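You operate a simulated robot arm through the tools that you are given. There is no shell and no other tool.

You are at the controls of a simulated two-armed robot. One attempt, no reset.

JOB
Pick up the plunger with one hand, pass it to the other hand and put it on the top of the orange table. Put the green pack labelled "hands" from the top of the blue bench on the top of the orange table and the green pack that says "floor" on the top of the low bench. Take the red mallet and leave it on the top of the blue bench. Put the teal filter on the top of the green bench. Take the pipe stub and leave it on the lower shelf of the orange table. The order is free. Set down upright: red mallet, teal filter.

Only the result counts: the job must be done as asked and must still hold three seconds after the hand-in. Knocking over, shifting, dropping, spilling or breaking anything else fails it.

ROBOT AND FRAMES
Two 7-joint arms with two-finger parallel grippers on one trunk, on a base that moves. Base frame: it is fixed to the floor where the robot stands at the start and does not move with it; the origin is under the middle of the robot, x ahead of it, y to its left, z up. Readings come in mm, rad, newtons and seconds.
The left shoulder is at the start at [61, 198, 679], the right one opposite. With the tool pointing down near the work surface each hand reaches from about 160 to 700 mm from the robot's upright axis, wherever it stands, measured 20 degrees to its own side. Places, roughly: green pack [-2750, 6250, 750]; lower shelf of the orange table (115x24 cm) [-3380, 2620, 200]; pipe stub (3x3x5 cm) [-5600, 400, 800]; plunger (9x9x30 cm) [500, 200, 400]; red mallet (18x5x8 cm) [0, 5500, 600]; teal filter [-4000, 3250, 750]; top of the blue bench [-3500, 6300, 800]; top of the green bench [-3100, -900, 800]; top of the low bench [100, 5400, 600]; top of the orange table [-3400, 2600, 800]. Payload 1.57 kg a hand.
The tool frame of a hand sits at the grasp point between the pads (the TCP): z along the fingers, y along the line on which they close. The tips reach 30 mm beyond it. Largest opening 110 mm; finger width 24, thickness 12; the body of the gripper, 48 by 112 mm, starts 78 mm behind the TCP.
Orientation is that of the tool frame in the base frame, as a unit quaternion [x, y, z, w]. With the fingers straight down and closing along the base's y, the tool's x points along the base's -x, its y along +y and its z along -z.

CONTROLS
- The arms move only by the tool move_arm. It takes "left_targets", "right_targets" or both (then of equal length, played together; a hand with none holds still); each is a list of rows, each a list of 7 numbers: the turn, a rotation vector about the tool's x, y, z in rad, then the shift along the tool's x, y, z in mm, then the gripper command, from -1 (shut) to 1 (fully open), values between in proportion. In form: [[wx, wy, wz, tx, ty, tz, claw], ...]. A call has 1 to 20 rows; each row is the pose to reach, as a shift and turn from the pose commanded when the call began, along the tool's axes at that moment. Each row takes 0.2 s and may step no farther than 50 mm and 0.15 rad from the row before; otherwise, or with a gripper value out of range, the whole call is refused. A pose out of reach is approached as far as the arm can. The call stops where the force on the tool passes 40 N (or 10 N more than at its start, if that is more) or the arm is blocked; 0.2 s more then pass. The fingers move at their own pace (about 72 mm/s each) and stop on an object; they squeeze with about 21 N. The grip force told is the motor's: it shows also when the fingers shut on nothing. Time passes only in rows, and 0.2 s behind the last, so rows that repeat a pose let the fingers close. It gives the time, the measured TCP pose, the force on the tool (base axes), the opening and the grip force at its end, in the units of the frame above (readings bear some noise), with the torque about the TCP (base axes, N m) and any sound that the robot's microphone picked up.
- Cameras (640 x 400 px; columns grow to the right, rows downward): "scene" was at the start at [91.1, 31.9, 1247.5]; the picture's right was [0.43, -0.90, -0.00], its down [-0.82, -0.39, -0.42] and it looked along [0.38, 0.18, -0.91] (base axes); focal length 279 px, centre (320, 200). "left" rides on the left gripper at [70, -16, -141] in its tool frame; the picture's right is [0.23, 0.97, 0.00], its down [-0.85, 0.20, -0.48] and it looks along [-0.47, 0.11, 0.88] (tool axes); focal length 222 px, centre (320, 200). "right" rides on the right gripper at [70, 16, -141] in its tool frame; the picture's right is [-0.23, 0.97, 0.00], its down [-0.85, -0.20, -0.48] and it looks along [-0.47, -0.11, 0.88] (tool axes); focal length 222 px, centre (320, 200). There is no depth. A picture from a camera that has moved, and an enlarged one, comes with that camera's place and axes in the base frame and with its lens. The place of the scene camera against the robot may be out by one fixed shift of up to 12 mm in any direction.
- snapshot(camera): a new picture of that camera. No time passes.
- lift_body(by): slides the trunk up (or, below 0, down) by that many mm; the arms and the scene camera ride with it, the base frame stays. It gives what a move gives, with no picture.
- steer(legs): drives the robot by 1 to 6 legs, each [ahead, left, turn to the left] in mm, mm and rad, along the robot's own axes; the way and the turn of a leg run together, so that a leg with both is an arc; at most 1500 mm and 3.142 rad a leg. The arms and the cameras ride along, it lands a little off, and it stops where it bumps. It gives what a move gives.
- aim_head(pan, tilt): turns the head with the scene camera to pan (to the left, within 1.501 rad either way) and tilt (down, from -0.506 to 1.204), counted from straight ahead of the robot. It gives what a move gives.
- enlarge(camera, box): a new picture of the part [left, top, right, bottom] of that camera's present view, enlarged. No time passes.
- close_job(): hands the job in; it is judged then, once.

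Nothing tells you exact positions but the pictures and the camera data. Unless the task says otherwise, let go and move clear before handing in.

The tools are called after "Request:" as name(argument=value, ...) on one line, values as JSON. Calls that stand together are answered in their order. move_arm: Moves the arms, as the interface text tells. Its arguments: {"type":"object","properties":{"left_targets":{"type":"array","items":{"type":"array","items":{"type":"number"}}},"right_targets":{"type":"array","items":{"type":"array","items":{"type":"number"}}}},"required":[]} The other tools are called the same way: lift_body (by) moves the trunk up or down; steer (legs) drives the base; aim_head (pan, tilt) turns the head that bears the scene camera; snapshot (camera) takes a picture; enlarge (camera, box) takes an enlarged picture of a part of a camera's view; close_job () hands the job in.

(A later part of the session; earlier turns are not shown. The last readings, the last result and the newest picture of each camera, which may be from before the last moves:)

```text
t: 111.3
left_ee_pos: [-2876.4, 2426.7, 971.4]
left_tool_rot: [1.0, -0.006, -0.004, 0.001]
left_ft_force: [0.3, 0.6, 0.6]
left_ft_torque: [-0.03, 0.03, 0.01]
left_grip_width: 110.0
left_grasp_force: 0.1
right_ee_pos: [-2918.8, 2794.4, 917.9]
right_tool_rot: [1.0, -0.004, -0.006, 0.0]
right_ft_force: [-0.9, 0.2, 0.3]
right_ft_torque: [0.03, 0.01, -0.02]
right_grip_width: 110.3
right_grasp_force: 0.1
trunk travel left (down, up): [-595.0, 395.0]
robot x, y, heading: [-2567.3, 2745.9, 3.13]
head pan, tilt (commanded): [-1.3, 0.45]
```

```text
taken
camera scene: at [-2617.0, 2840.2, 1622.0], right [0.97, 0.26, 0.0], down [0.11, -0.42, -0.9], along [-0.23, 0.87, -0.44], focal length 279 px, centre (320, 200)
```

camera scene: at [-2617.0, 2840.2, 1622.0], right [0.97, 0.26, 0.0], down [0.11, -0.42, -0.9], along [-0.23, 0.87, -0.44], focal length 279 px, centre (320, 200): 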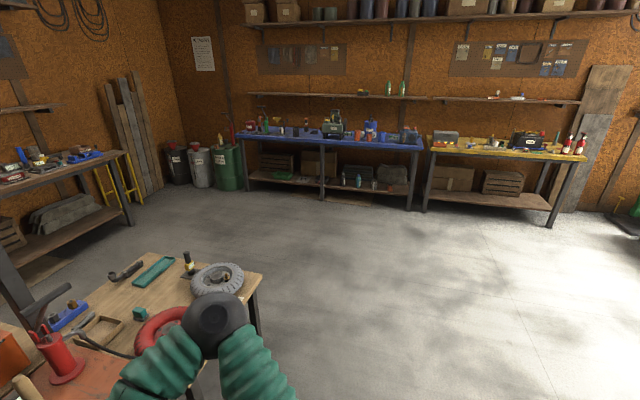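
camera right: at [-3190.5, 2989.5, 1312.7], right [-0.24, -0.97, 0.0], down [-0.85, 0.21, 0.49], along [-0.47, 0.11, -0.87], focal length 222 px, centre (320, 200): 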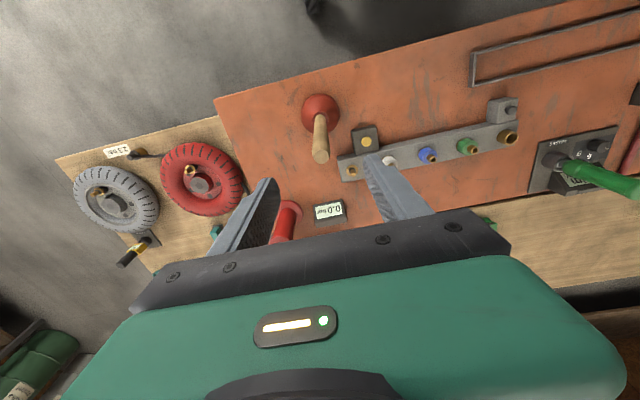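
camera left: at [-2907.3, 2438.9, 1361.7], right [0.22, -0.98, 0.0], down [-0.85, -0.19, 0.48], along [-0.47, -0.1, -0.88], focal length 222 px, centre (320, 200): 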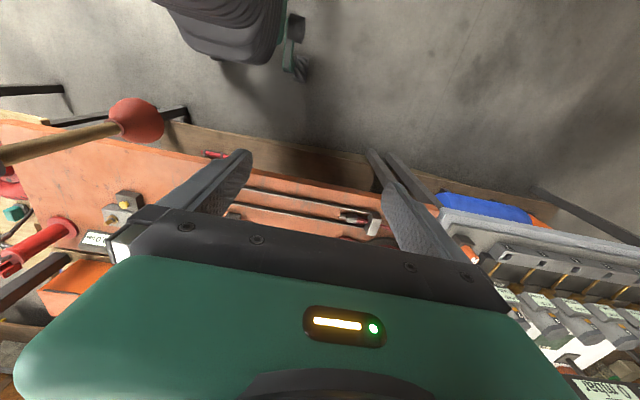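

Open floor all the way: the blue bench's front is at y≈6120, x from -4580 to -2320. I zoom in on it to find the green packs.

Request:
enlarge(camera="scene", box=[340, 90, 440, 152])

Request:
enlarge(camera="scene", box=[230, 90, 350, 165])

Request:
enlarge(camera="scene", box=[420, 100, 600, 212])

```text
6.40 times, centred on (390, 121) of scene
camera zoom: at [-2617.0, 2840.2, 1622.0], right [0.97, 0.26, 0.0], down [0.11, -0.42, -0.9], along [-0.23, 0.87, -0.44], focal length 1786 px, centre (-128, 706)
```

zoom: 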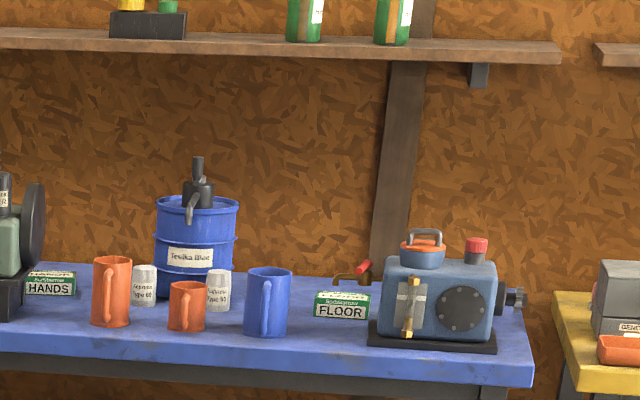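

```text
5.33 times, centred on (290, 128) of scene
camera zoom: at [-2617.0, 2840.2, 1622.0], right [0.97, 0.26, 0.0], down [0.11, -0.42, -0.9], along [-0.23, 0.87, -0.44], focal length 1489 px, centre (480, 587)
```

zoom: 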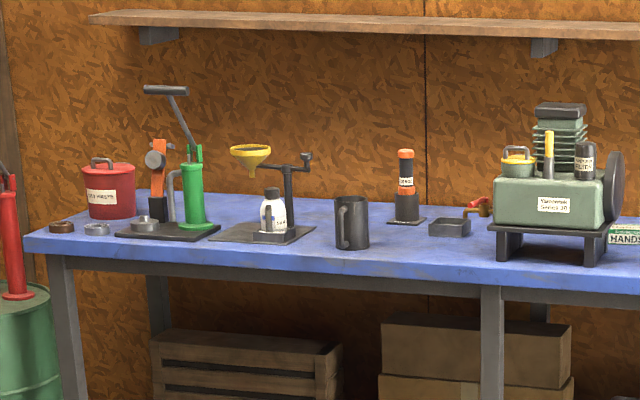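

```text
3.56 times, centred on (510, 156) of scene
camera zoom: at [-2617.0, 2840.2, 1622.0], right [0.97, 0.26, 0.0], down [0.11, -0.42, -0.9], along [-0.23, 0.87, -0.44], focal length 992 px, centre (-356, 356)
```

zoom: 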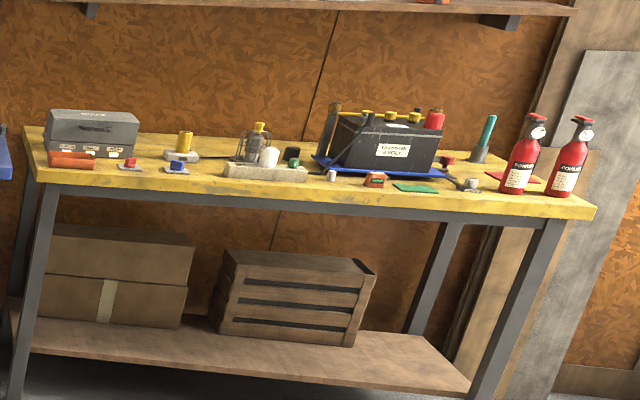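

I found both packs on the blue bench: FLOOR near (-2625, 6410) and HANDS near (-3209, 6500), partly behind the compressor. I turn to face +y and drive up to about y 5400.

Request:
steer(legs=[[0, 0, -1.56], [1350, 120, 0], [1250, 120, 0]])

Request:
aim_head(pan=0.0, tilt=0.6)

Request:
snapshot(camera="scene")

```text
t: 128.1
left_ee_pos: [-3144.2, 5708.6, 972.3]
left_tool_rot: [-0.704, 0.71, 0.003, 0.003]
left_ft_force: [0.1, -1.3, 0.5]
left_ft_torque: [0.01, -0.01, 0.02]
left_grip_width: 109.9
left_grasp_force: 0.0
right_ee_pos: [-2777.0, 5753.8, 920.1]
right_tool_rot: [-0.706, 0.708, 0.007, 0.004]
right_ft_force: [0.5, 1.3, 1.2]
right_ft_torque: [0.0, -0.01, -0.02]
right_grip_width: 110.2
right_grasp_force: 0.1
trunk travel left (down, up): [-595.0, 395.0]
robot x, y, heading: [-2821.7, 5394.9, 1.568]
head pan, tilt (commanded): [-1.3, 0.45]
```

```text
t: 129.5
left_ee_pos: [-3147.3, 5709.0, 972.8]
left_tool_rot: [-0.704, 0.71, 0.003, 0.003]
left_ft_force: [0.0, 0.0, -0.6]
left_ft_torque: [0.04, -0.02, -0.04]
left_grip_width: 109.8
left_grasp_force: 0.0
right_ee_pos: [-2778.2, 5752.9, 920.2]
right_tool_rot: [-0.705, 0.709, 0.005, 0.004]
right_ft_force: [-0.1, -0.4, -0.8]
right_ft_torque: [0.01, -0.03, -0.03]
right_grip_width: 109.8
right_grasp_force: 0.1
trunk travel left (down, up): [-595.0, 395.0]
robot x, y, heading: [-2824.6, 5401.5, 1.568]
head pan, tilt (commanded): [0.0, 0.6]
```

```text
taken
camera scene: at [-2820.0, 5525.5, 1608.4], right [1.0, 0.0, 0.0], down [0.0, -0.57, -0.82], along [0.0, 0.82, -0.57], focal length 279 px, centre (320, 200)
```

scene: 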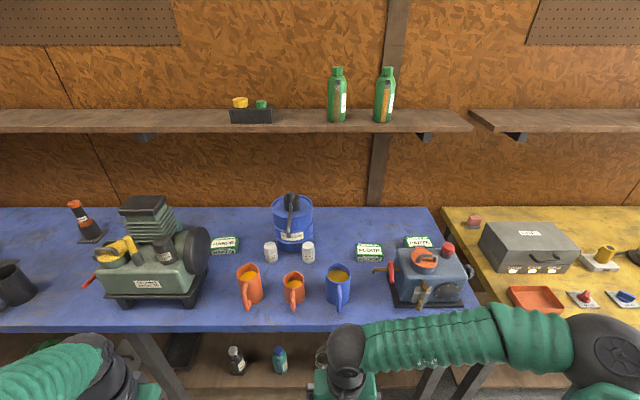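

Three green packs are now visible: one by the compressor, one in front-centre, and a third behind the blue machine. I zoom in to read the labels.

Request:
enlarge(camera="scene", box=[340, 210, 460, 285])

Request:
enlarge(camera="scene", box=[180, 210, 300, 285])

```text
5.33 times, centred on (400, 248) of scene
camera zoom: at [-2820.0, 5525.5, 1608.4], right [1.0, 0.0, 0.0], down [0.0, -0.57, -0.82], along [0.0, 0.82, -0.57], focal length 1489 px, centre (-107, -53)
```

zoom: 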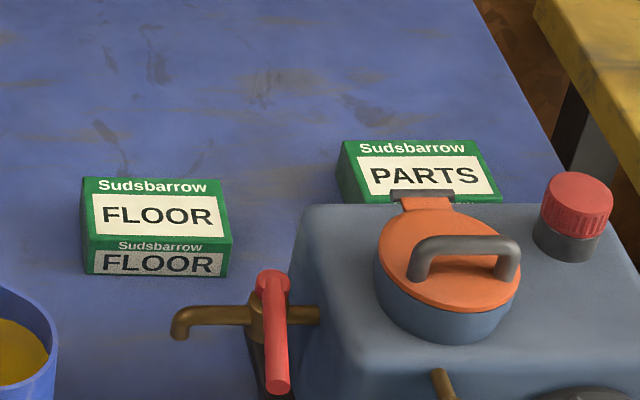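

```text
5.33 times, centred on (240, 248) of scene
camera zoom: at [-2820.0, 5525.5, 1608.4], right [1.0, 0.0, 0.0], down [0.0, -0.57, -0.82], along [0.0, 0.82, -0.57], focal length 1489 px, centre (747, -53)
```

zoom: 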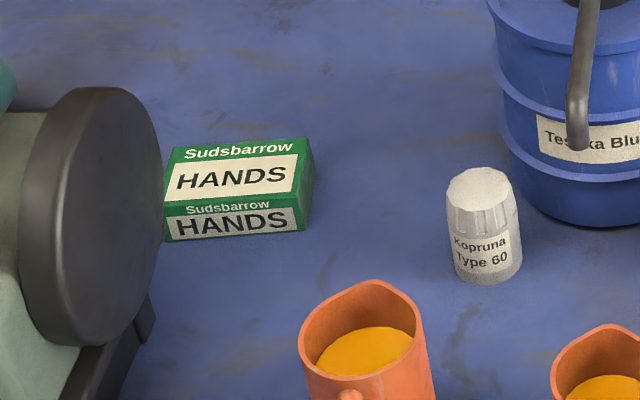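

Labels are clear: FLOOR at about (-2622, 6334), HANDS at about (-3215, 6374) beside the compressor flywheel, and PARTS stays put. I drive 310 mm closer, which still keeps the hands above the bench and short of the mugs.

Request:
steer(legs=[[150, 0, 0]])

Request:
aim_head(pan=0.0, tilt=1.15)

Request:
snapshot(camera="scene")

Request:
snapshot(camera="right")

```text
t: 130.9
left_ee_pos: [-3143.4, 5856.7, 972.5]
left_tool_rot: [-0.704, 0.711, 0.004, 0.004]
left_ft_force: [0.0, -0.9, 0.0]
left_ft_torque: [-0.01, 0.04, -0.02]
left_grip_width: 110.0
left_grasp_force: 0.0
right_ee_pos: [-2774.7, 5899.1, 918.7]
right_tool_rot: [-0.705, 0.709, 0.006, 0.005]
right_ft_force: [0.4, -0.5, 0.3]
right_ft_torque: [0.02, 0.0, 0.01]
right_grip_width: 110.0
right_grasp_force: 0.0
trunk travel left (down, up): [-595.0, 395.0]
robot x, y, heading: [-2822.2, 5549.7, 1.563]
head pan, tilt (commanded): [0.0, 0.6]
```

```text
t: 131.9
left_ee_pos: [-3143.8, 5858.1, 973.8]
left_tool_rot: [-0.703, 0.711, 0.004, 0.004]
left_ft_force: [-0.7, 0.3, -0.7]
left_ft_torque: [0.05, 0.0, 0.02]
left_grip_width: 110.0
left_grasp_force: 0.1
right_ee_pos: [-2775.1, 5899.9, 920.9]
right_tool_rot: [-0.704, 0.71, 0.005, 0.004]
right_ft_force: [0.0, -0.2, -0.4]
right_ft_torque: [0.0, -0.01, -0.05]
right_grip_width: 110.0
right_grasp_force: 0.0
trunk travel left (down, up): [-595.0, 395.0]
robot x, y, heading: [-2823.2, 5545.4, 1.567]
head pan, tilt (commanded): [0.0, 1.15]
```

```text
taken
camera scene: at [-2819.0, 5644.3, 1566.8], right [1.0, -0.01, 0.0], down [-0.01, -0.91, -0.41], along [0.0, 0.41, -0.91], focal length 279 px, centre (320, 200)
```

scene: 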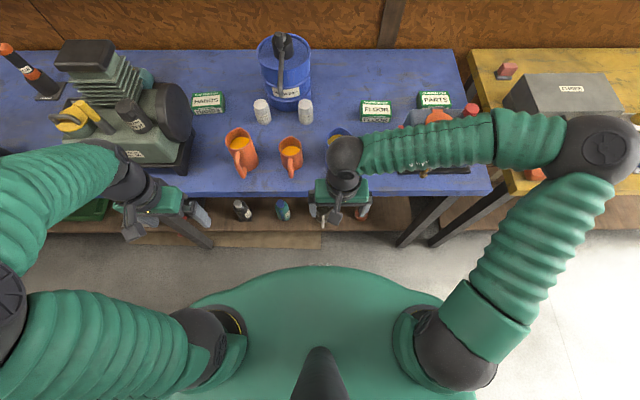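

```text
taken
camera right: at [-2793.8, 5828.4, 1060.4], right [-0.97, 0.23, 0.01], down [0.21, 0.85, 0.49], along [0.11, 0.48, -0.87], focal length 222 px, centre (320, 200)
```

right: 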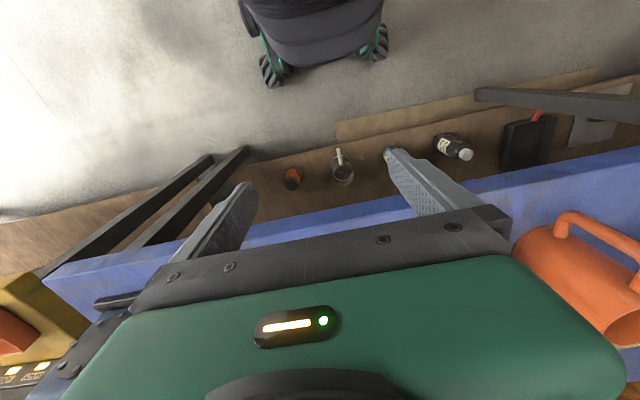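

Base front is about 317 mm ahead of centre and the bench's lower shelf starts near y 6050, so I can go to y≈5710. I lift the trunk 60 mm so the hands clear the mugs, then drive 160 mm.

Request:
lift_body(by=60)

Request:
steer(legs=[[160, 0, 0]])

Request:
snapshot(camera="scene")

Request:
enlarge(camera="scene", box=[330, 60, 490, 160])

```text
t: 132.9
left_ee_pos: [-3143.9, 5858.5, 1032.0]
left_tool_rot: [-0.704, 0.71, 0.004, 0.003]
left_ft_force: [0.6, 0.0, 0.3]
left_ft_torque: [-0.03, 0.0, 0.01]
left_grip_width: 110.1
left_grasp_force: 0.0
right_ee_pos: [-2777.0, 5900.4, 979.7]
right_tool_rot: [-0.705, 0.709, 0.006, 0.004]
right_ft_force: [1.1, -0.3, 0.3]
right_ft_torque: [0.04, 0.0, -0.03]
right_grip_width: 110.2
right_grasp_force: 0.1
trunk travel left (down, up): [-655.0, 335.0]
robot x, y, heading: [-2825.4, 5546.7, 1.561]
head pan, tilt (commanded): [0.0, 1.15]
```

```text
t: 134.3
left_ee_pos: [-3142.2, 6019.8, 1034.6]
left_tool_rot: [-0.703, 0.711, 0.004, 0.004]
left_ft_force: [-0.7, 0.5, 0.3]
left_ft_torque: [0.04, 0.04, 0.0]
left_grip_width: 110.0
left_grasp_force: 0.0
right_ee_pos: [-2773.2, 6059.6, 980.2]
right_tool_rot: [-0.704, 0.71, 0.006, 0.004]
right_ft_force: [0.1, 0.7, -0.3]
right_ft_torque: [-0.03, 0.03, 0.01]
right_grip_width: 110.0
right_grasp_force: 0.0
trunk travel left (down, up): [-655.0, 335.0]
robot x, y, heading: [-2818.7, 5706.7, 1.566]
head pan, tilt (commanded): [0.0, 1.15]
```

```text
taken
camera scene: at [-2817.4, 5802.6, 1627.0], right [1.0, -0.01, 0.0], down [-0.01, -0.91, -0.41], along [0.0, 0.41, -0.91], focal length 279 px, centre (320, 200)
```

scene: 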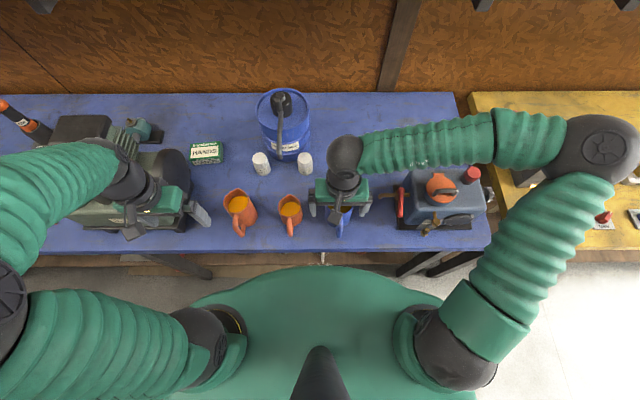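

```text
4.00 times, centred on (410, 110) of scene
camera zoom: at [-2817.4, 5802.6, 1627.0], right [1.0, -0.01, 0.0], down [-0.01, -0.91, -0.41], along [0.0, 0.41, -0.91], focal length 1116 px, centre (-40, 560)
```

zoom: 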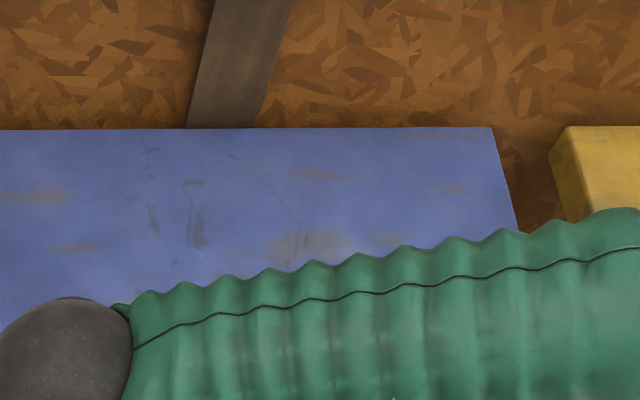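

I am at y 5707 with room to spare. I now turn the right hand 90° so it closes along y, and move it over the FLOOR pack at a safe height.

Request:
move_arm(right_targets=[[0, 0, 0.1428, -25, -12.3, 0, 1], [0, 0, 0.2856, -50, -24.6, 0, 1], [0, 0, 0.4284, -75, -37, 2, 1], [0, 0, 0.5712, -100, -49.3, 4, 1], [0, 0, 0.714, -125, -61.6, 6, 1], [0, 0, 0.8568, -150, -74, 8, 1], [0, 0, 0.9996, -175, -86.3, 10, 1], [0, 0, 1.1424, -200, -98.6, 12, 1], [0, 0, 1.2852, -225, -111, 14, 1], [0, 0, 1.428, -250, -123, 16, 1], [0, 0, 1.5708, -270, -135, 18, 1], [0, 0, 1.5708, -270, -135, 18, 1]])

Request:
snapshot(camera="right")

Request:
snapshot(camera="scene")

```text
t: 136.9
left_ee_pos: [-3141.8, 6019.6, 1032.7]
left_tool_rot: [-0.702, 0.712, 0.004, 0.004]
left_ft_force: [0.9, -0.2, -0.3]
left_ft_torque: [0.01, 0.0, -0.02]
left_grip_width: 110.1
left_grasp_force: 0.0
right_ee_pos: [-2635.5, 6329.8, 966.3]
right_tool_rot: [0.004, 1.0, 0.006, 0.0]
right_ft_force: [0.9, 0.0, -0.7]
right_ft_torque: [-0.01, -0.01, 0.01]
right_grip_width: 110.0
right_grasp_force: 0.1
trunk travel left (down, up): [-655.0, 335.0]
robot x, y, heading: [-2822.3, 5706.4, 1.563]
head pan, tilt (commanded): [0.0, 1.15]
```

```text
taken
camera right: at [-2706.2, 6345.1, 1107.1], right [0.24, 0.97, 0.01], down [0.85, -0.22, 0.47], along [0.46, -0.1, -0.88], focal length 222 px, centre (320, 200)
```

right: 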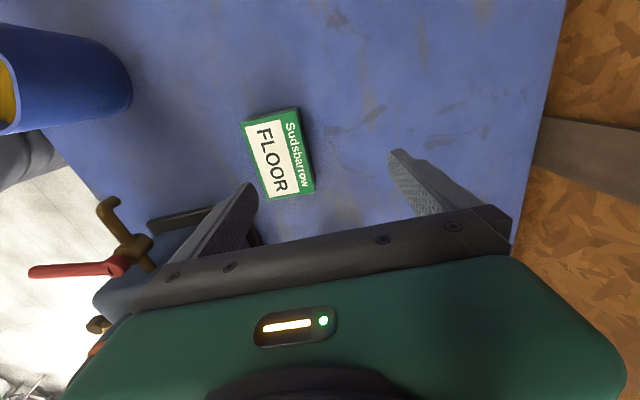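

```text
taken
camera scene: at [-2816.9, 5806.6, 1626.7], right [1.0, -0.01, 0.0], down [-0.01, -0.91, -0.41], along [0.0, 0.41, -0.91], focal length 279 px, centre (320, 200)
```

scene: 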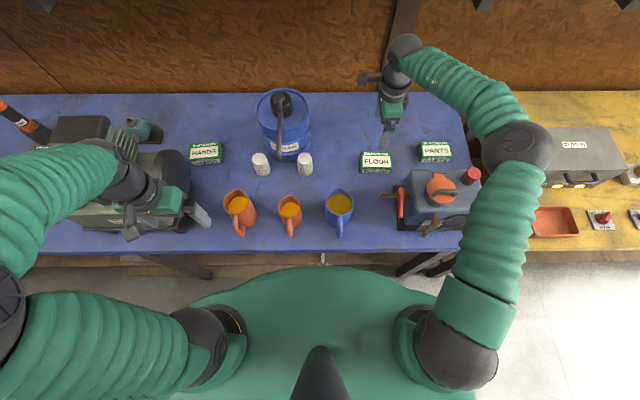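

The right camera puts the FLOOR pack's centre near (-2637, 6286) with its top near z 858, so the bench is higher than I assumed. I shift 44 mm toward me and come down 45 mm to re-measure.

Request:
move_arm(right_targets=[[0, 0, 0, 2, -22, 0, 1], [0, 0, 0, 4, -44, 0, 1], [0, 0, 0, 4, -44, 22, 1], [0, 0, 0, 4, -44, 45, 1], [0, 0, 0, 4, -44, 45, 1]])

Request:
snapshot(camera="right")

Request:
enlarge(camera="scene", box=[330, 60, 490, 160])

```text
t: 138.1
left_ee_pos: [-3140.3, 6019.5, 1033.8]
left_tool_rot: [-0.702, 0.712, 0.004, 0.003]
left_ft_force: [-0.5, -0.4, -0.6]
left_ft_torque: [0.0, 0.02, 0.0]
left_grip_width: 110.0
left_grasp_force: 0.0
right_ee_pos: [-2640.8, 6287.0, 919.3]
right_tool_rot: [0.004, 1.0, 0.009, -0.002]
right_ft_force: [0.1, 0.4, 0.8]
right_ft_torque: [0.0, -0.02, -0.02]
right_grip_width: 109.8
right_grasp_force: 0.2
trunk travel left (down, up): [-655.0, 335.0]
robot x, y, heading: [-2821.5, 5707.7, 1.565]
head pan, tilt (commanded): [0.0, 1.15]
```

```text
taken
camera right: at [-2710.9, 6301.9, 1060.9], right [0.24, 0.97, 0.01], down [0.85, -0.21, 0.47], along [0.46, -0.1, -0.88], focal length 222 px, centre (320, 200)
```

right: 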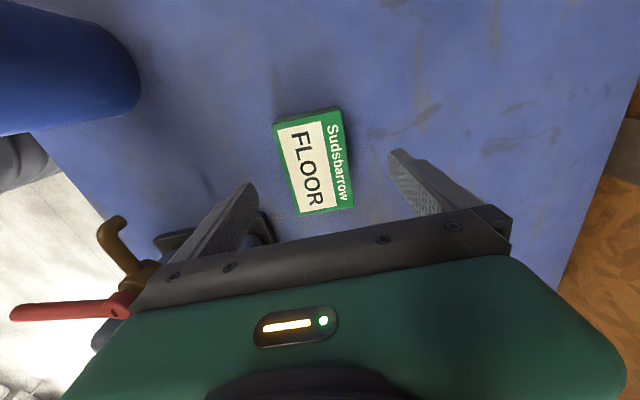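

```text
4.00 times, centred on (410, 110) of scene
camera zoom: at [-2816.9, 5805.9, 1626.8], right [1.0, -0.01, 0.0], down [-0.01, -0.91, -0.41], along [0.0, 0.41, -0.91], focal length 1116 px, centre (-40, 560)
```

zoom: 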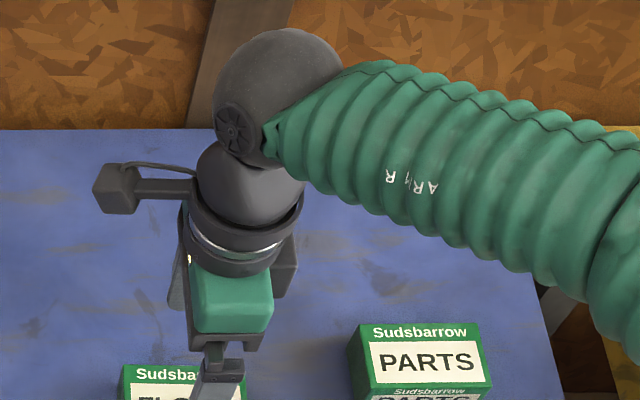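

Two views agree: pack centre (-2637, 6285), top z≈856, about 100 x 60 x 38 mm. I descend to TCP z 862 so the tips straddle the upper part, then close.

Request:
move_arm(right_targets=[[0, 0, 0, 0, -2, 20, 1], [0, 0, 0, 0, -2, 40, 1], [0, 0, 0, 0, -2, 58, 1], [0, 0, 0, 0, -2, 58, 1]])

Request:
snapshot(camera="right")

```text
t: 139.1
left_ee_pos: [-3141.0, 6018.6, 1033.9]
left_tool_rot: [-0.702, 0.712, 0.004, 0.004]
left_ft_force: [-0.4, 0.4, -0.1]
left_ft_torque: [0.04, 0.01, -0.02]
left_grip_width: 109.9
left_grasp_force: 0.0
right_ee_pos: [-2640.6, 6286.4, 861.6]
right_tool_rot: [0.004, 1.0, 0.007, -0.001]
right_ft_force: [-0.1, -0.4, 0.0]
right_ft_torque: [-0.01, 0.01, 0.05]
right_grip_width: 110.1
right_grasp_force: 0.2
trunk travel left (down, up): [-655.0, 335.0]
robot x, y, heading: [-2825.2, 5710.7, 1.56]
head pan, tilt (commanded): [0.0, 1.15]
```

```text
taken
camera right: at [-2710.5, 6301.3, 1003.8], right [0.24, 0.97, 0.01], down [0.85, -0.21, 0.47], along [0.46, -0.1, -0.88], focal length 222 px, centre (320, 200)
```

right: 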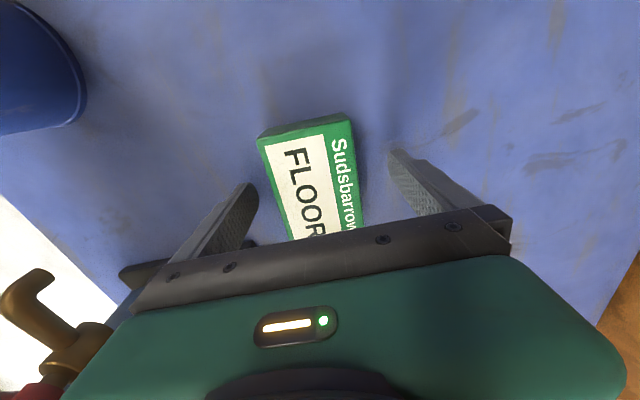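

The pack sits between the fingers, a few millimetres nearer to the front finger. I shift 4 mm and close.

Request:
move_arm(right_targets=[[0, 0, 0, 0, -4, 2, 1], [0, 0, 0, 0, -4, 2, -1], [0, 0, 0, 0, -4, 2, -1], [0, 0, 0, 0, -4, 2, -1], [0, 0, 0, 0, -4, 2, -1], [0, 0, 0, 0, -4, 2, -1]])

Request:
snapshot(camera="right")

```text
t: 140.5
left_ee_pos: [-3142.1, 6020.9, 1032.4]
left_tool_rot: [-0.703, 0.711, 0.004, 0.004]
left_ft_force: [0.1, 0.3, 0.5]
left_ft_torque: [0.02, -0.01, 0.03]
left_grip_width: 109.9
left_grasp_force: 0.1
right_ee_pos: [-2638.9, 6282.7, 860.0]
right_tool_rot: [0.005, 1.0, 0.008, -0.002]
right_ft_force: [-0.3, -0.9, 0.6]
right_ft_torque: [-0.09, 0.02, -0.06]
right_grip_width: 63.9
right_grasp_force: 20.9
trunk travel left (down, up): [-655.0, 335.0]
robot x, y, heading: [-2823.5, 5709.3, 1.558]
head pan, tilt (commanded): [0.0, 1.15]
```

```text
taken
camera right: at [-2710.7, 6297.4, 1002.2], right [0.24, 0.97, 0.01], down [0.85, -0.21, 0.47], along [0.46, -0.1, -0.88], focal length 222 px, centre (320, 200)
```

right: 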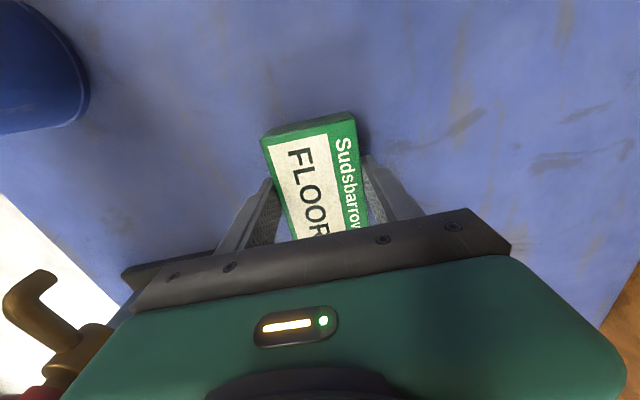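

Gripped at 64 mm, but the overlap may be only about 15 mm. I open slightly, go 11 mm deeper, and close again for a firmer hold.

Request:
move_arm(right_targets=[[0, 0, 0, 0, 0, 0, 0.4], [0, 0, 0, 0, 0, 0, 0.4], [0, 0, 0, 0, 0, 6, 0.4], [0, 0, 0, 0, 0, 11, 0.4], [0, 0, 0, 0, 0, 11, -1], [0, 0, 0, 0, 0, 11, -1], [0, 0, 0, 0, 0, 11, -1]])

```text
t: 142.1
left_ee_pos: [-3143.0, 6018.0, 1034.3]
left_tool_rot: [-0.702, 0.712, 0.005, 0.004]
left_ft_force: [0.0, 0.0, 0.2]
left_ft_torque: [0.0, 0.0, 0.0]
left_grip_width: 109.8
left_grasp_force: 0.1
right_ee_pos: [-2641.3, 6281.6, 850.8]
right_tool_rot: [0.004, 1.0, 0.009, -0.001]
right_ft_force: [2.2, -6.4, 18.5]
right_ft_torque: [-1.02, 0.1, 0.08]
right_grip_width: 63.7
right_grasp_force: 21.0
trunk travel left (down, up): [-655.0, 335.0]
robot x, y, heading: [-2824.4, 5708.9, 1.559]
head pan, tilt (commanded): [0.0, 1.15]
```

The tips just touched the bench (so its top is z≈820) and now cover the full pack height. I lift it straight up 120 mm.

Request:
move_arm(right_targets=[[0, 0, 0, 0, 0, -10, -1], [0, 0, 0, 0, 0, -40, -1], [0, 0, 0, 0, 0, -70, -1], [0, 0, 0, 0, 0, -100, -1], [0, 0, 0, 0, 0, -125, -1], [0, 0, 0, 0, 0, -125, -1]])

Request:
snapshot(camera="right")

Request:
snapshot(camera="scene")

```text
t: 143.5
left_ee_pos: [-3143.3, 6019.3, 1032.1]
left_tool_rot: [-0.703, 0.711, 0.004, 0.002]
left_ft_force: [0.5, 0.1, 1.3]
left_ft_torque: [-0.04, 0.04, 0.0]
left_grip_width: 109.9
left_grasp_force: 0.1
right_ee_pos: [-2640.8, 6281.2, 973.2]
right_tool_rot: [0.004, 1.0, 0.007, 0.0]
right_ft_force: [-0.9, 0.6, -1.2]
right_ft_torque: [-0.05, 0.0, 0.01]
right_grip_width: 63.8
right_grasp_force: 20.9
trunk travel left (down, up): [-655.0, 335.0]
robot x, y, heading: [-2821.7, 5708.0, 1.565]
head pan, tilt (commanded): [0.0, 1.15]
```

```text
taken
camera right: at [-2711.3, 6295.8, 1114.8], right [0.24, 0.97, 0.01], down [0.85, -0.21, 0.47], along [0.46, -0.1, -0.88], focal length 222 px, centre (320, 200)
```

right: 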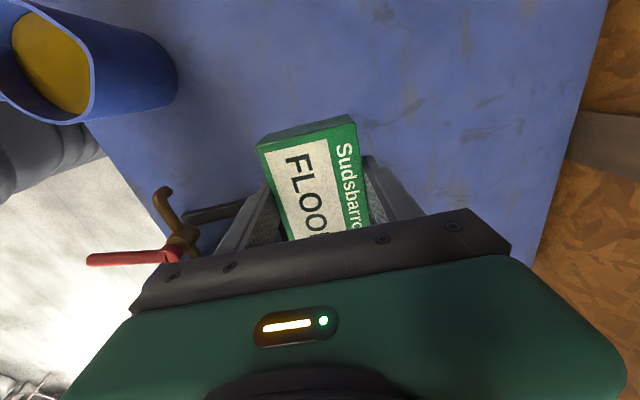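

```text
taken
camera scene: at [-2816.6, 5807.7, 1626.6], right [1.0, -0.01, 0.0], down [-0.01, -0.91, -0.41], along [0.0, 0.41, -0.91], focal length 279 px, centre (320, 200)
```

scene: 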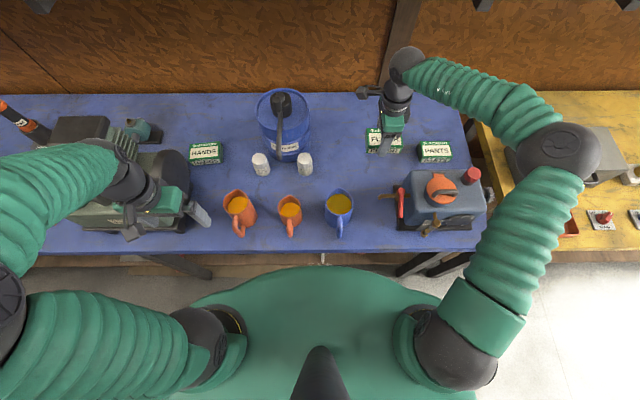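

FLOOR is held securely. Next the left hand: I rotate it so it closes along y with its camera side away from the flywheel, and extend it over the HANDS pack at a safe height.

Request:
move_arm(left_targets=[[0, 0, -0.1393, -10, 0, -10, 1], [0, 0, -0.2786, -20, 0, -20, 1], [0, 0, -0.4179, -30, 0, -30, 1], [0, 0, -0.5572, -60, 5, -30, 1], [0, 0, -0.6965, -90, 10, -30, 1], [0, 0, -0.8358, -120, 15, -30, 1], [0, 0, -0.9751, -150, 20, -30, 1], [0, 0, -1.1144, -180, 25, -30, 1], [0, 0, -1.2537, -210, 30, -30, 1], [0, 0, -1.393, -240, 35, -30, 1], [0, 0, -1.5323, -272, 40, -30, 1], [0, 0, -1.672, -302, 43, -30, 1], [0, 0, -1.672, -302, 43, -30, 1]])

Request:
snapshot(camera="left")

Request:
snapshot(camera="scene")

```text
t: 145.1
left_ee_pos: [-3159.5, 6141.5, 1064.9]
left_tool_rot: [0.947, -0.321, 0.004, 0.009]
left_ft_force: [3.6, -23.7, 28.5]
left_ft_torque: [-1.82, 1.46, 0.82]
left_grip_width: 110.1
left_grasp_force: 0.1
right_ee_pos: [-2639.1, 6279.3, 975.0]
right_tool_rot: [0.004, 1.0, 0.009, -0.002]
right_ft_force: [-1.2, -0.1, -2.9]
right_ft_torque: [-0.06, -0.06, 0.0]
right_grip_width: 63.7
right_grasp_force: 21.2
trunk travel left (down, up): [-655.0, 335.0]
robot x, y, heading: [-2827.9, 5707.5, 1.563]
head pan, tilt (commanded): [0.0, 1.15]
stopped in row 7 (left hand): the force on the tool passed its limit at 50 N (the readings are from after the stop); the commanded pose is now the measured one
```

```text
taken
camera left: at [-3096.1, 6114.7, 1206.3], right [-0.41, -0.91, 0.02], down [-0.8, 0.37, 0.47], along [-0.43, 0.18, -0.88], focal length 222 px, centre (320, 200)
```

left: 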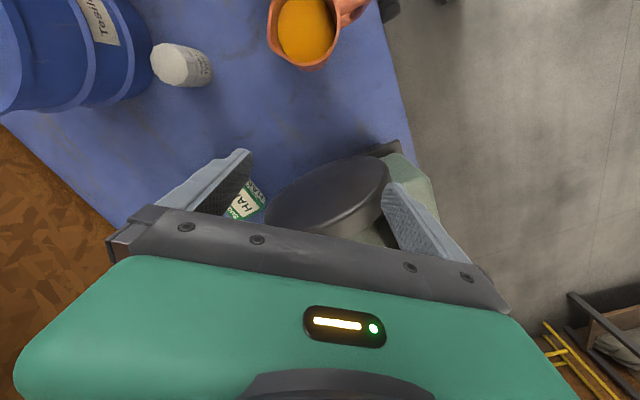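

```text
taken
camera scene: at [-2814.6, 5802.6, 1627.4], right [1.0, -0.01, 0.0], down [-0.01, -0.91, -0.41], along [0.0, 0.41, -0.91], focal length 279 px, centre (320, 200)
```

scene: 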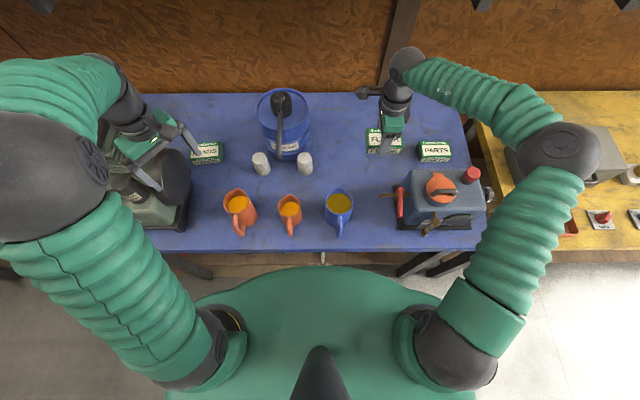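

The left finger ran into the compressor (it reaches higher and further right than I judged). I lift the hand straight up at once and then check whether anything moved.

Request:
move_arm(left_targets=[[0, 0, 0, 0, 0, -20, 1], [0, 0, 0, 0, 0, -50, 1], [0, 0, 0, 0, 0, -80, 1], [0, 0, 0, 0, 0, -110, 1], [0, 0, 0, 0, 0, -110, 1]])

Request:
snapshot(camera="left")

Request:
enlarge(camera="scene", box=[60, 100, 260, 225])

```text
t: 146.3
left_ee_pos: [-3161.4, 6148.7, 1174.3]
left_tool_rot: [0.947, -0.323, 0.004, 0.006]
left_ft_force: [-0.3, -0.3, 0.2]
left_ft_torque: [-0.01, 0.03, 0.03]
left_grip_width: 109.7
left_grasp_force: 0.0
right_ee_pos: [-2640.6, 6279.8, 973.7]
right_tool_rot: [0.004, 1.0, 0.008, -0.001]
right_ft_force: [0.4, 0.5, -2.3]
right_ft_torque: [0.03, 0.0, 0.02]
right_grip_width: 64.0
right_grasp_force: 21.0
trunk travel left (down, up): [-655.0, 335.0]
robot x, y, heading: [-2822.4, 5709.5, 1.57]
head pan, tilt (commanded): [0.0, 1.15]
```

```text
taken
camera left: at [-3098.3, 6119.9, 1315.1], right [-0.42, -0.91, 0.01], down [-0.8, 0.37, 0.47], along [-0.43, 0.19, -0.88], focal length 222 px, centre (320, 200)
```

left: 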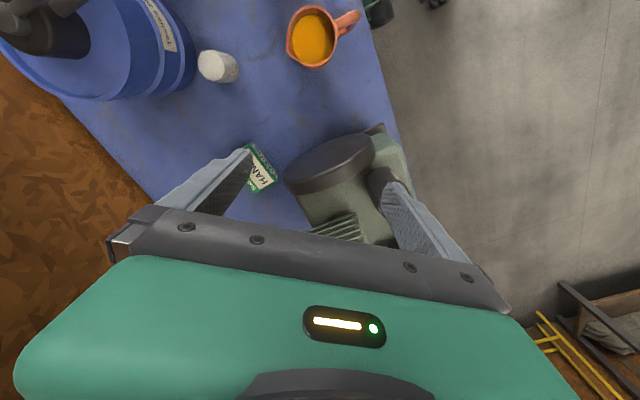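

```text
3.20 times, centred on (160, 162) of scene
camera zoom: at [-2817.1, 5807.8, 1626.6], right [1.0, -0.01, 0.0], down [-0.01, -0.91, -0.41], along [0.0, 0.41, -0.91], focal length 893 px, centre (832, 320)
```

zoom: 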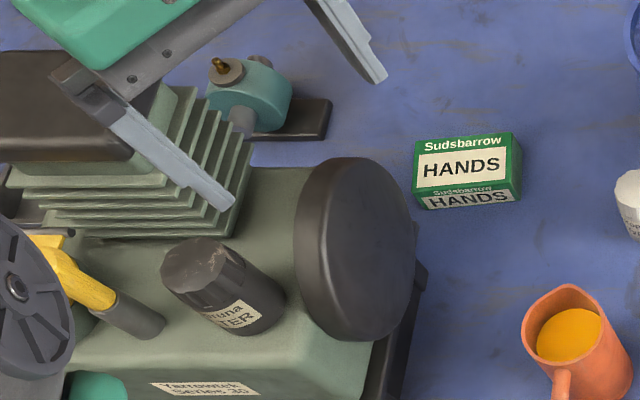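

Comparing pictures, neither compressor nor packs moved. Now at a clear height (z 1174), I finish the rotation and bring the left hand over the right end of the HANDS pack, behind the flywheel.

Request:
move_arm(left_targets=[[0, 0, -0.125, -18.7, -21.8, 0, 1], [0, 0, -0.25, -37.4, -43.7, 0, 1], [0, 0, -0.375, -56.1, -65.5, 0, 1], [0, 0, -0.5, -74.8, -87.3, 0, 1], [0, 0, -0.625, -93.5, -109.2, 0, 1], [0, 0, -0.748, -112.2, -131, 0, 1], [0, 0, -0.748, -112.2, -131, 0, 1]])

Request:
snapshot(camera="left")

Request:
snapshot(camera="scene")

```text
t: 147.9
left_ee_pos: [-3170.9, 6320.4, 1170.0]
left_tool_rot: [0.999, 0.047, 0.003, 0.007]
left_ft_force: [0.4, -0.2, -0.2]
left_ft_torque: [0.02, 0.03, 0.0]
left_grip_width: 109.7
left_grasp_force: 0.0
left hand out of reach, approached as far as the arm can: row 6, 7
right_ee_pos: [-2641.9, 6279.4, 973.0]
right_tool_rot: [0.005, 1.0, 0.009, -0.001]
right_ft_force: [0.0, 0.4, -1.6]
right_ft_torque: [0.0, 0.0, 0.01]
right_grip_width: 63.9
right_grasp_force: 21.5
trunk travel left (down, up): [-655.0, 335.0]
robot x, y, heading: [-2822.5, 5710.9, 1.558]
head pan, tilt (commanded): [0.0, 1.15]
```

```text
taken
camera left: at [-3104.2, 6343.6, 1311.0], right [0.32, -0.95, 0.01], down [-0.84, -0.27, 0.48], along [-0.45, -0.16, -0.88], focal length 222 px, centre (320, 200)
```

left: 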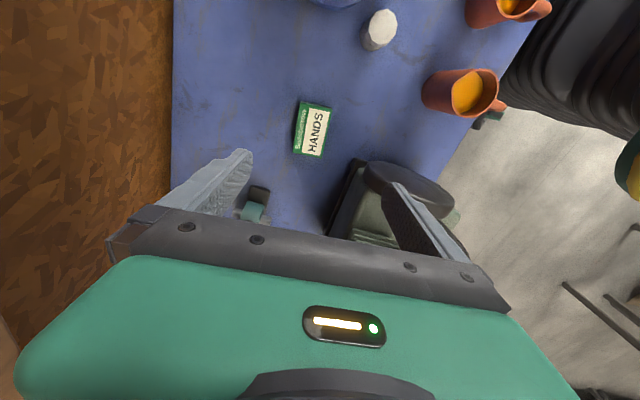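

```text
taken
camera scene: at [-2818.2, 5808.5, 1626.6], right [1.0, -0.01, 0.0], down [-0.01, -0.91, -0.41], along [0.0, 0.41, -0.91], focal length 279 px, centre (320, 200)
```

scene: 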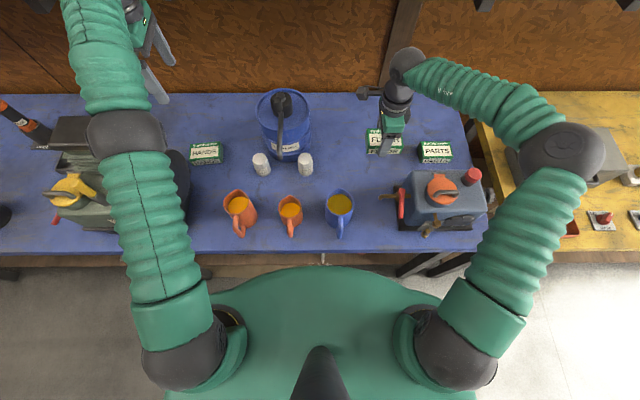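

The hand is over the pack, whose centre I now read as (-3192, 6323), yawed about 0.13. I lower 100 mm and watch the elbow against the compressor.

Request:
move_arm(left_targets=[[0, 0, 0, 0, -3, 25, 1], [0, 0, 0, 0, -4, 50, 1], [0, 0, 0, 0, -5, 75, 1], [0, 0, 0, 0, -5, 100, 1], [0, 0, 0, 0, -5, 100, 1]])

Request:
snapshot(camera="scene")

Request:
snapshot(camera="left")

```text
t: 149.1
left_ee_pos: [-3169.5, 6320.7, 1069.5]
left_tool_rot: [0.999, 0.045, 0.002, 0.006]
left_ft_force: [0.7, 0.2, -0.4]
left_ft_torque: [0.02, 0.01, 0.0]
left_grip_width: 110.0
left_grasp_force: 0.1
right_ee_pos: [-2640.7, 6280.7, 973.7]
right_tool_rot: [0.005, 1.0, 0.007, -0.001]
right_ft_force: [0.6, -0.7, -1.6]
right_ft_torque: [-0.01, -0.02, -0.01]
right_grip_width: 63.9
right_grasp_force: 20.9
trunk travel left (down, up): [-655.0, 335.0]
robot x, y, heading: [-2824.8, 5708.9, 1.56]
head pan, tilt (commanded): [0.0, 1.15]
```

```text
taken
camera scene: at [-2817.0, 5808.8, 1626.6], right [1.0, -0.01, 0.0], down [-0.01, -0.91, -0.41], along [0.0, 0.41, -0.91], focal length 279 px, centre (320, 200)
```

scene: 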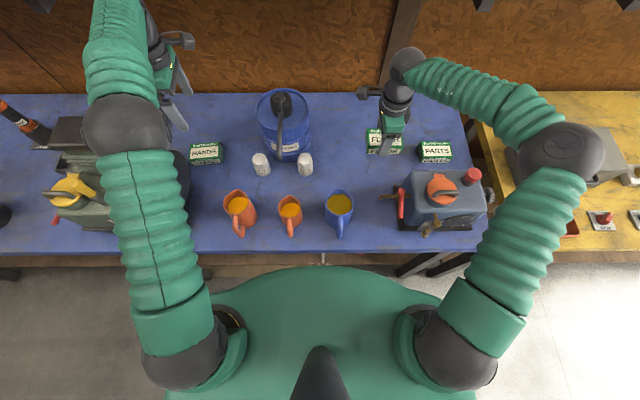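

```text
taken
camera left: at [-3102.7, 6345.3, 1210.7], right [0.31, -0.95, 0.01], down [-0.84, -0.27, 0.48], along [-0.45, -0.16, -0.88], focal length 222 px, centre (320, 200)
```

left: 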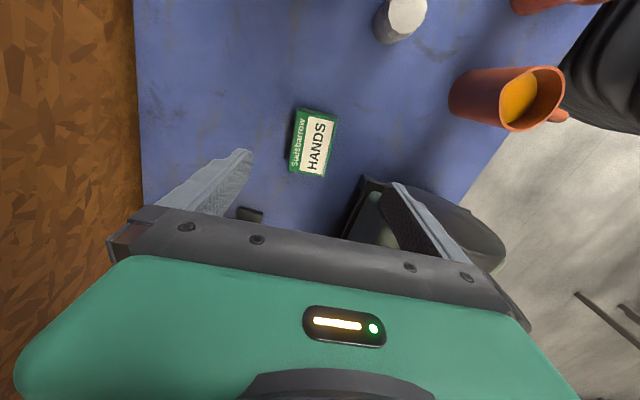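

The elbow lifts away from the compressor, and the flywheel ends short of my near finger's line. Pack yaw is 0.128; I correct the yaw, shift 6 mm, and lower to TCP z≈897.

Request:
move_arm(left_targets=[[0, 0, -0.02, 0, -3, 25, 1], [0, 0, -0.038, 0, -6, 50, 1], [0, 0, -0.038, 0, -6, 75, 1], [0, 0, -0.038, 0, -6, 100, 1], [0, 0, -0.038, 0, -6, 125, 1], [0, 0, -0.038, 0, -6, 150, 1], [0, 0, -0.038, 0, -6, 172, 1], [0, 0, -0.038, 0, -6, 172, 1]])

Request:
snapshot(camera="left")

Request:
snapshot(camera="scene")

```text
t: 150.9
left_ee_pos: [-3169.7, 6325.4, 896.5]
left_tool_rot: [0.998, 0.063, 0.002, 0.007]
left_ft_force: [0.4, -0.6, 0.5]
left_ft_torque: [0.01, 0.0, -0.03]
left_grip_width: 110.2
left_grasp_force: 0.0
right_ee_pos: [-2640.9, 6279.9, 973.8]
right_tool_rot: [0.004, 1.0, 0.008, -0.001]
right_ft_force: [-1.5, -0.3, -1.1]
right_ft_torque: [-0.03, -0.01, 0.01]
right_grip_width: 64.0
right_grasp_force: 20.7
trunk travel left (down, up): [-655.0, 335.0]
robot x, y, heading: [-2822.2, 5708.9, 1.56]
head pan, tilt (commanded): [0.0, 1.15]
```

```text
taken
camera left: at [-3104.3, 6352.1, 1038.0], right [0.35, -0.94, 0.01], down [-0.82, -0.3, 0.48], along [-0.44, -0.18, -0.88], focal length 222 px, centre (320, 200)
```

left: 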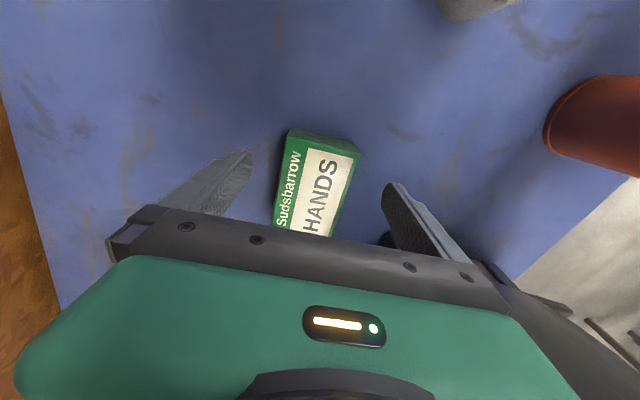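

```text
taken
camera scene: at [-2817.0, 5808.9, 1626.6], right [1.0, -0.01, 0.0], down [-0.01, -0.91, -0.41], along [0.0, 0.41, -0.91], focal length 279 px, centre (320, 200)
```

scene: 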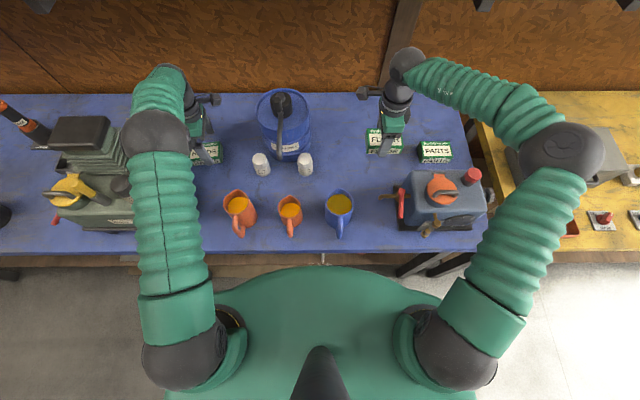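

The HANDS pack is centred between the left fingers. I lower to TCP z≈854 and close.

Request:
move_arm(left_targets=[[0, 0, 0, 0, 0, 15, 1], [0, 0, 0, 0, 0, 30, 1], [0, 0, 0, 0, 0, 42, 1], [0, 0, 0, 0, 0, 42, -1], [0, 0, 0, 0, 0, 42, -1], [0, 0, 0, 0, 0, 42, -1], [0, 0, 0, 0, 0, 42, -1], [0, 0, 0, 0, 0, 42, -1]])

Request:
snapshot(camera="left")

```text
t: 152.7
left_ee_pos: [-3169.2, 6325.5, 855.3]
left_tool_rot: [0.998, 0.064, 0.001, 0.006]
left_ft_force: [0.0, 0.6, 1.4]
left_ft_torque: [0.1, 0.02, -0.03]
left_grip_width: 63.6
left_grasp_force: 20.4
right_ee_pos: [-2639.9, 6279.8, 973.9]
right_tool_rot: [0.004, 1.0, 0.008, -0.001]
right_ft_force: [-0.6, 0.4, -1.9]
right_ft_torque: [-0.02, 0.0, -0.03]
right_grip_width: 63.8
right_grasp_force: 21.3
trunk travel left (down, up): [-655.0, 335.0]
robot x, y, heading: [-2819.4, 5710.3, 1.561]
head pan, tilt (commanded): [0.0, 1.15]
```

```text
taken
camera left: at [-3103.8, 6352.4, 996.2], right [0.35, -0.94, 0.01], down [-0.82, -0.3, 0.48], along [-0.45, -0.18, -0.88], focal length 222 px, centre (320, 200)
```

left: 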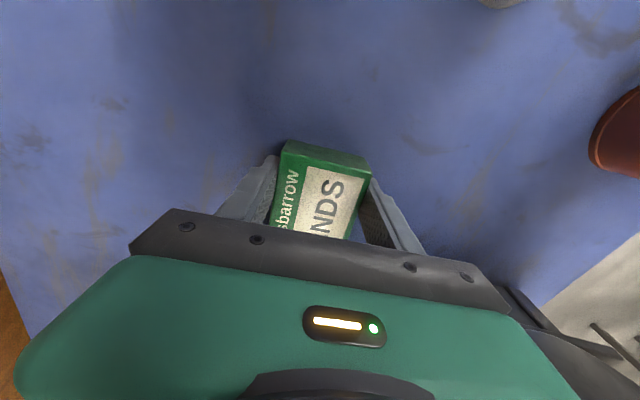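

HANDS is gripped at 63.6 mm. I lift it straight up 195 mm, shift right away from the compressor, then retract toward me.

Request:
move_arm(left_targets=[[0, 0, 0, 0, 0, -15, -1], [0, 0, 0, 0, 0, -45, -1], [0, 0, 0, 0, 0, -75, -1], [0, 0, 0, 0, 0, -105, -1], [0, 0, 0, 0, 0, -135, -1], [0, 0, 0, 0, 0, -165, -1], [0, 0, 0, 0, 0, -195, -1], [0, 0, 0, 35, 4.5, -195, -1], [0, 0, 0, 69.4, 8.9, -195, -1], [0, 0, 0, 64, 50, -195, -1], [0, 0, 0, 59, 91, -195, -1], [0, 0, 0, 54, 132, -195, -1], [0, 0, 0, 48.5, 174, -195, -1], [0, 0, 0, 43, 215, -195, -1], [0, 0, 0, 37.7, 257, -195, -1], [0, 0, 0, 37.7, 257, -195, -1]])

Request:
snapshot(camera="scene")

Request:
snapshot(camera="left")

```text
t: 156.1
left_ee_pos: [-3099.3, 6077.1, 1054.4]
left_tool_rot: [0.998, 0.063, 0.001, 0.007]
left_ft_force: [0.0, 1.2, -1.3]
left_ft_torque: [-0.03, -0.07, 0.0]
left_grip_width: 63.6
left_grasp_force: 21.5
right_ee_pos: [-2642.4, 6281.1, 973.4]
right_tool_rot: [0.004, 1.0, 0.007, -0.002]
right_ft_force: [-0.3, 0.5, -1.4]
right_ft_torque: [-0.04, -0.02, -0.02]
right_grip_width: 63.8
right_grasp_force: 20.7
trunk travel left (down, up): [-655.0, 335.0]
robot x, y, heading: [-2822.7, 5707.2, 1.561]
head pan, tilt (commanded): [0.0, 1.15]
```

```text
taken
camera scene: at [-2817.0, 5808.7, 1626.5], right [1.0, -0.01, 0.0], down [-0.01, -0.91, -0.41], along [0.0, 0.41, -0.91], focal length 279 px, centre (320, 200)
```

scene: 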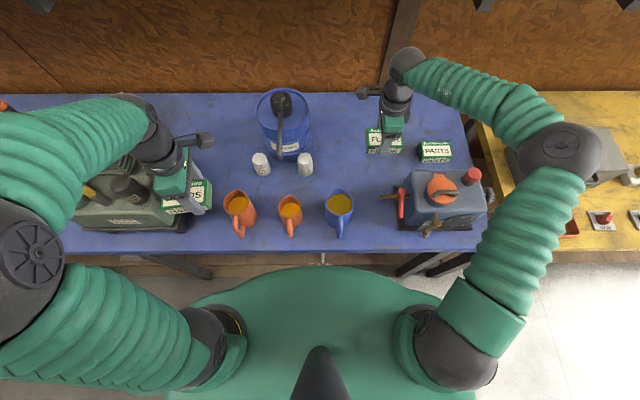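

```text
taken
camera left: at [-3034.1, 6103.5, 1195.6], right [0.35, -0.94, 0.01], down [-0.82, -0.3, 0.48], along [-0.45, -0.18, -0.88], focal length 222 px, centre (320, 200)
```

left: 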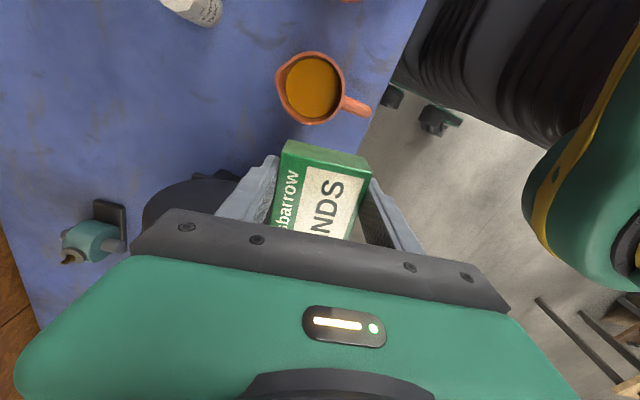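

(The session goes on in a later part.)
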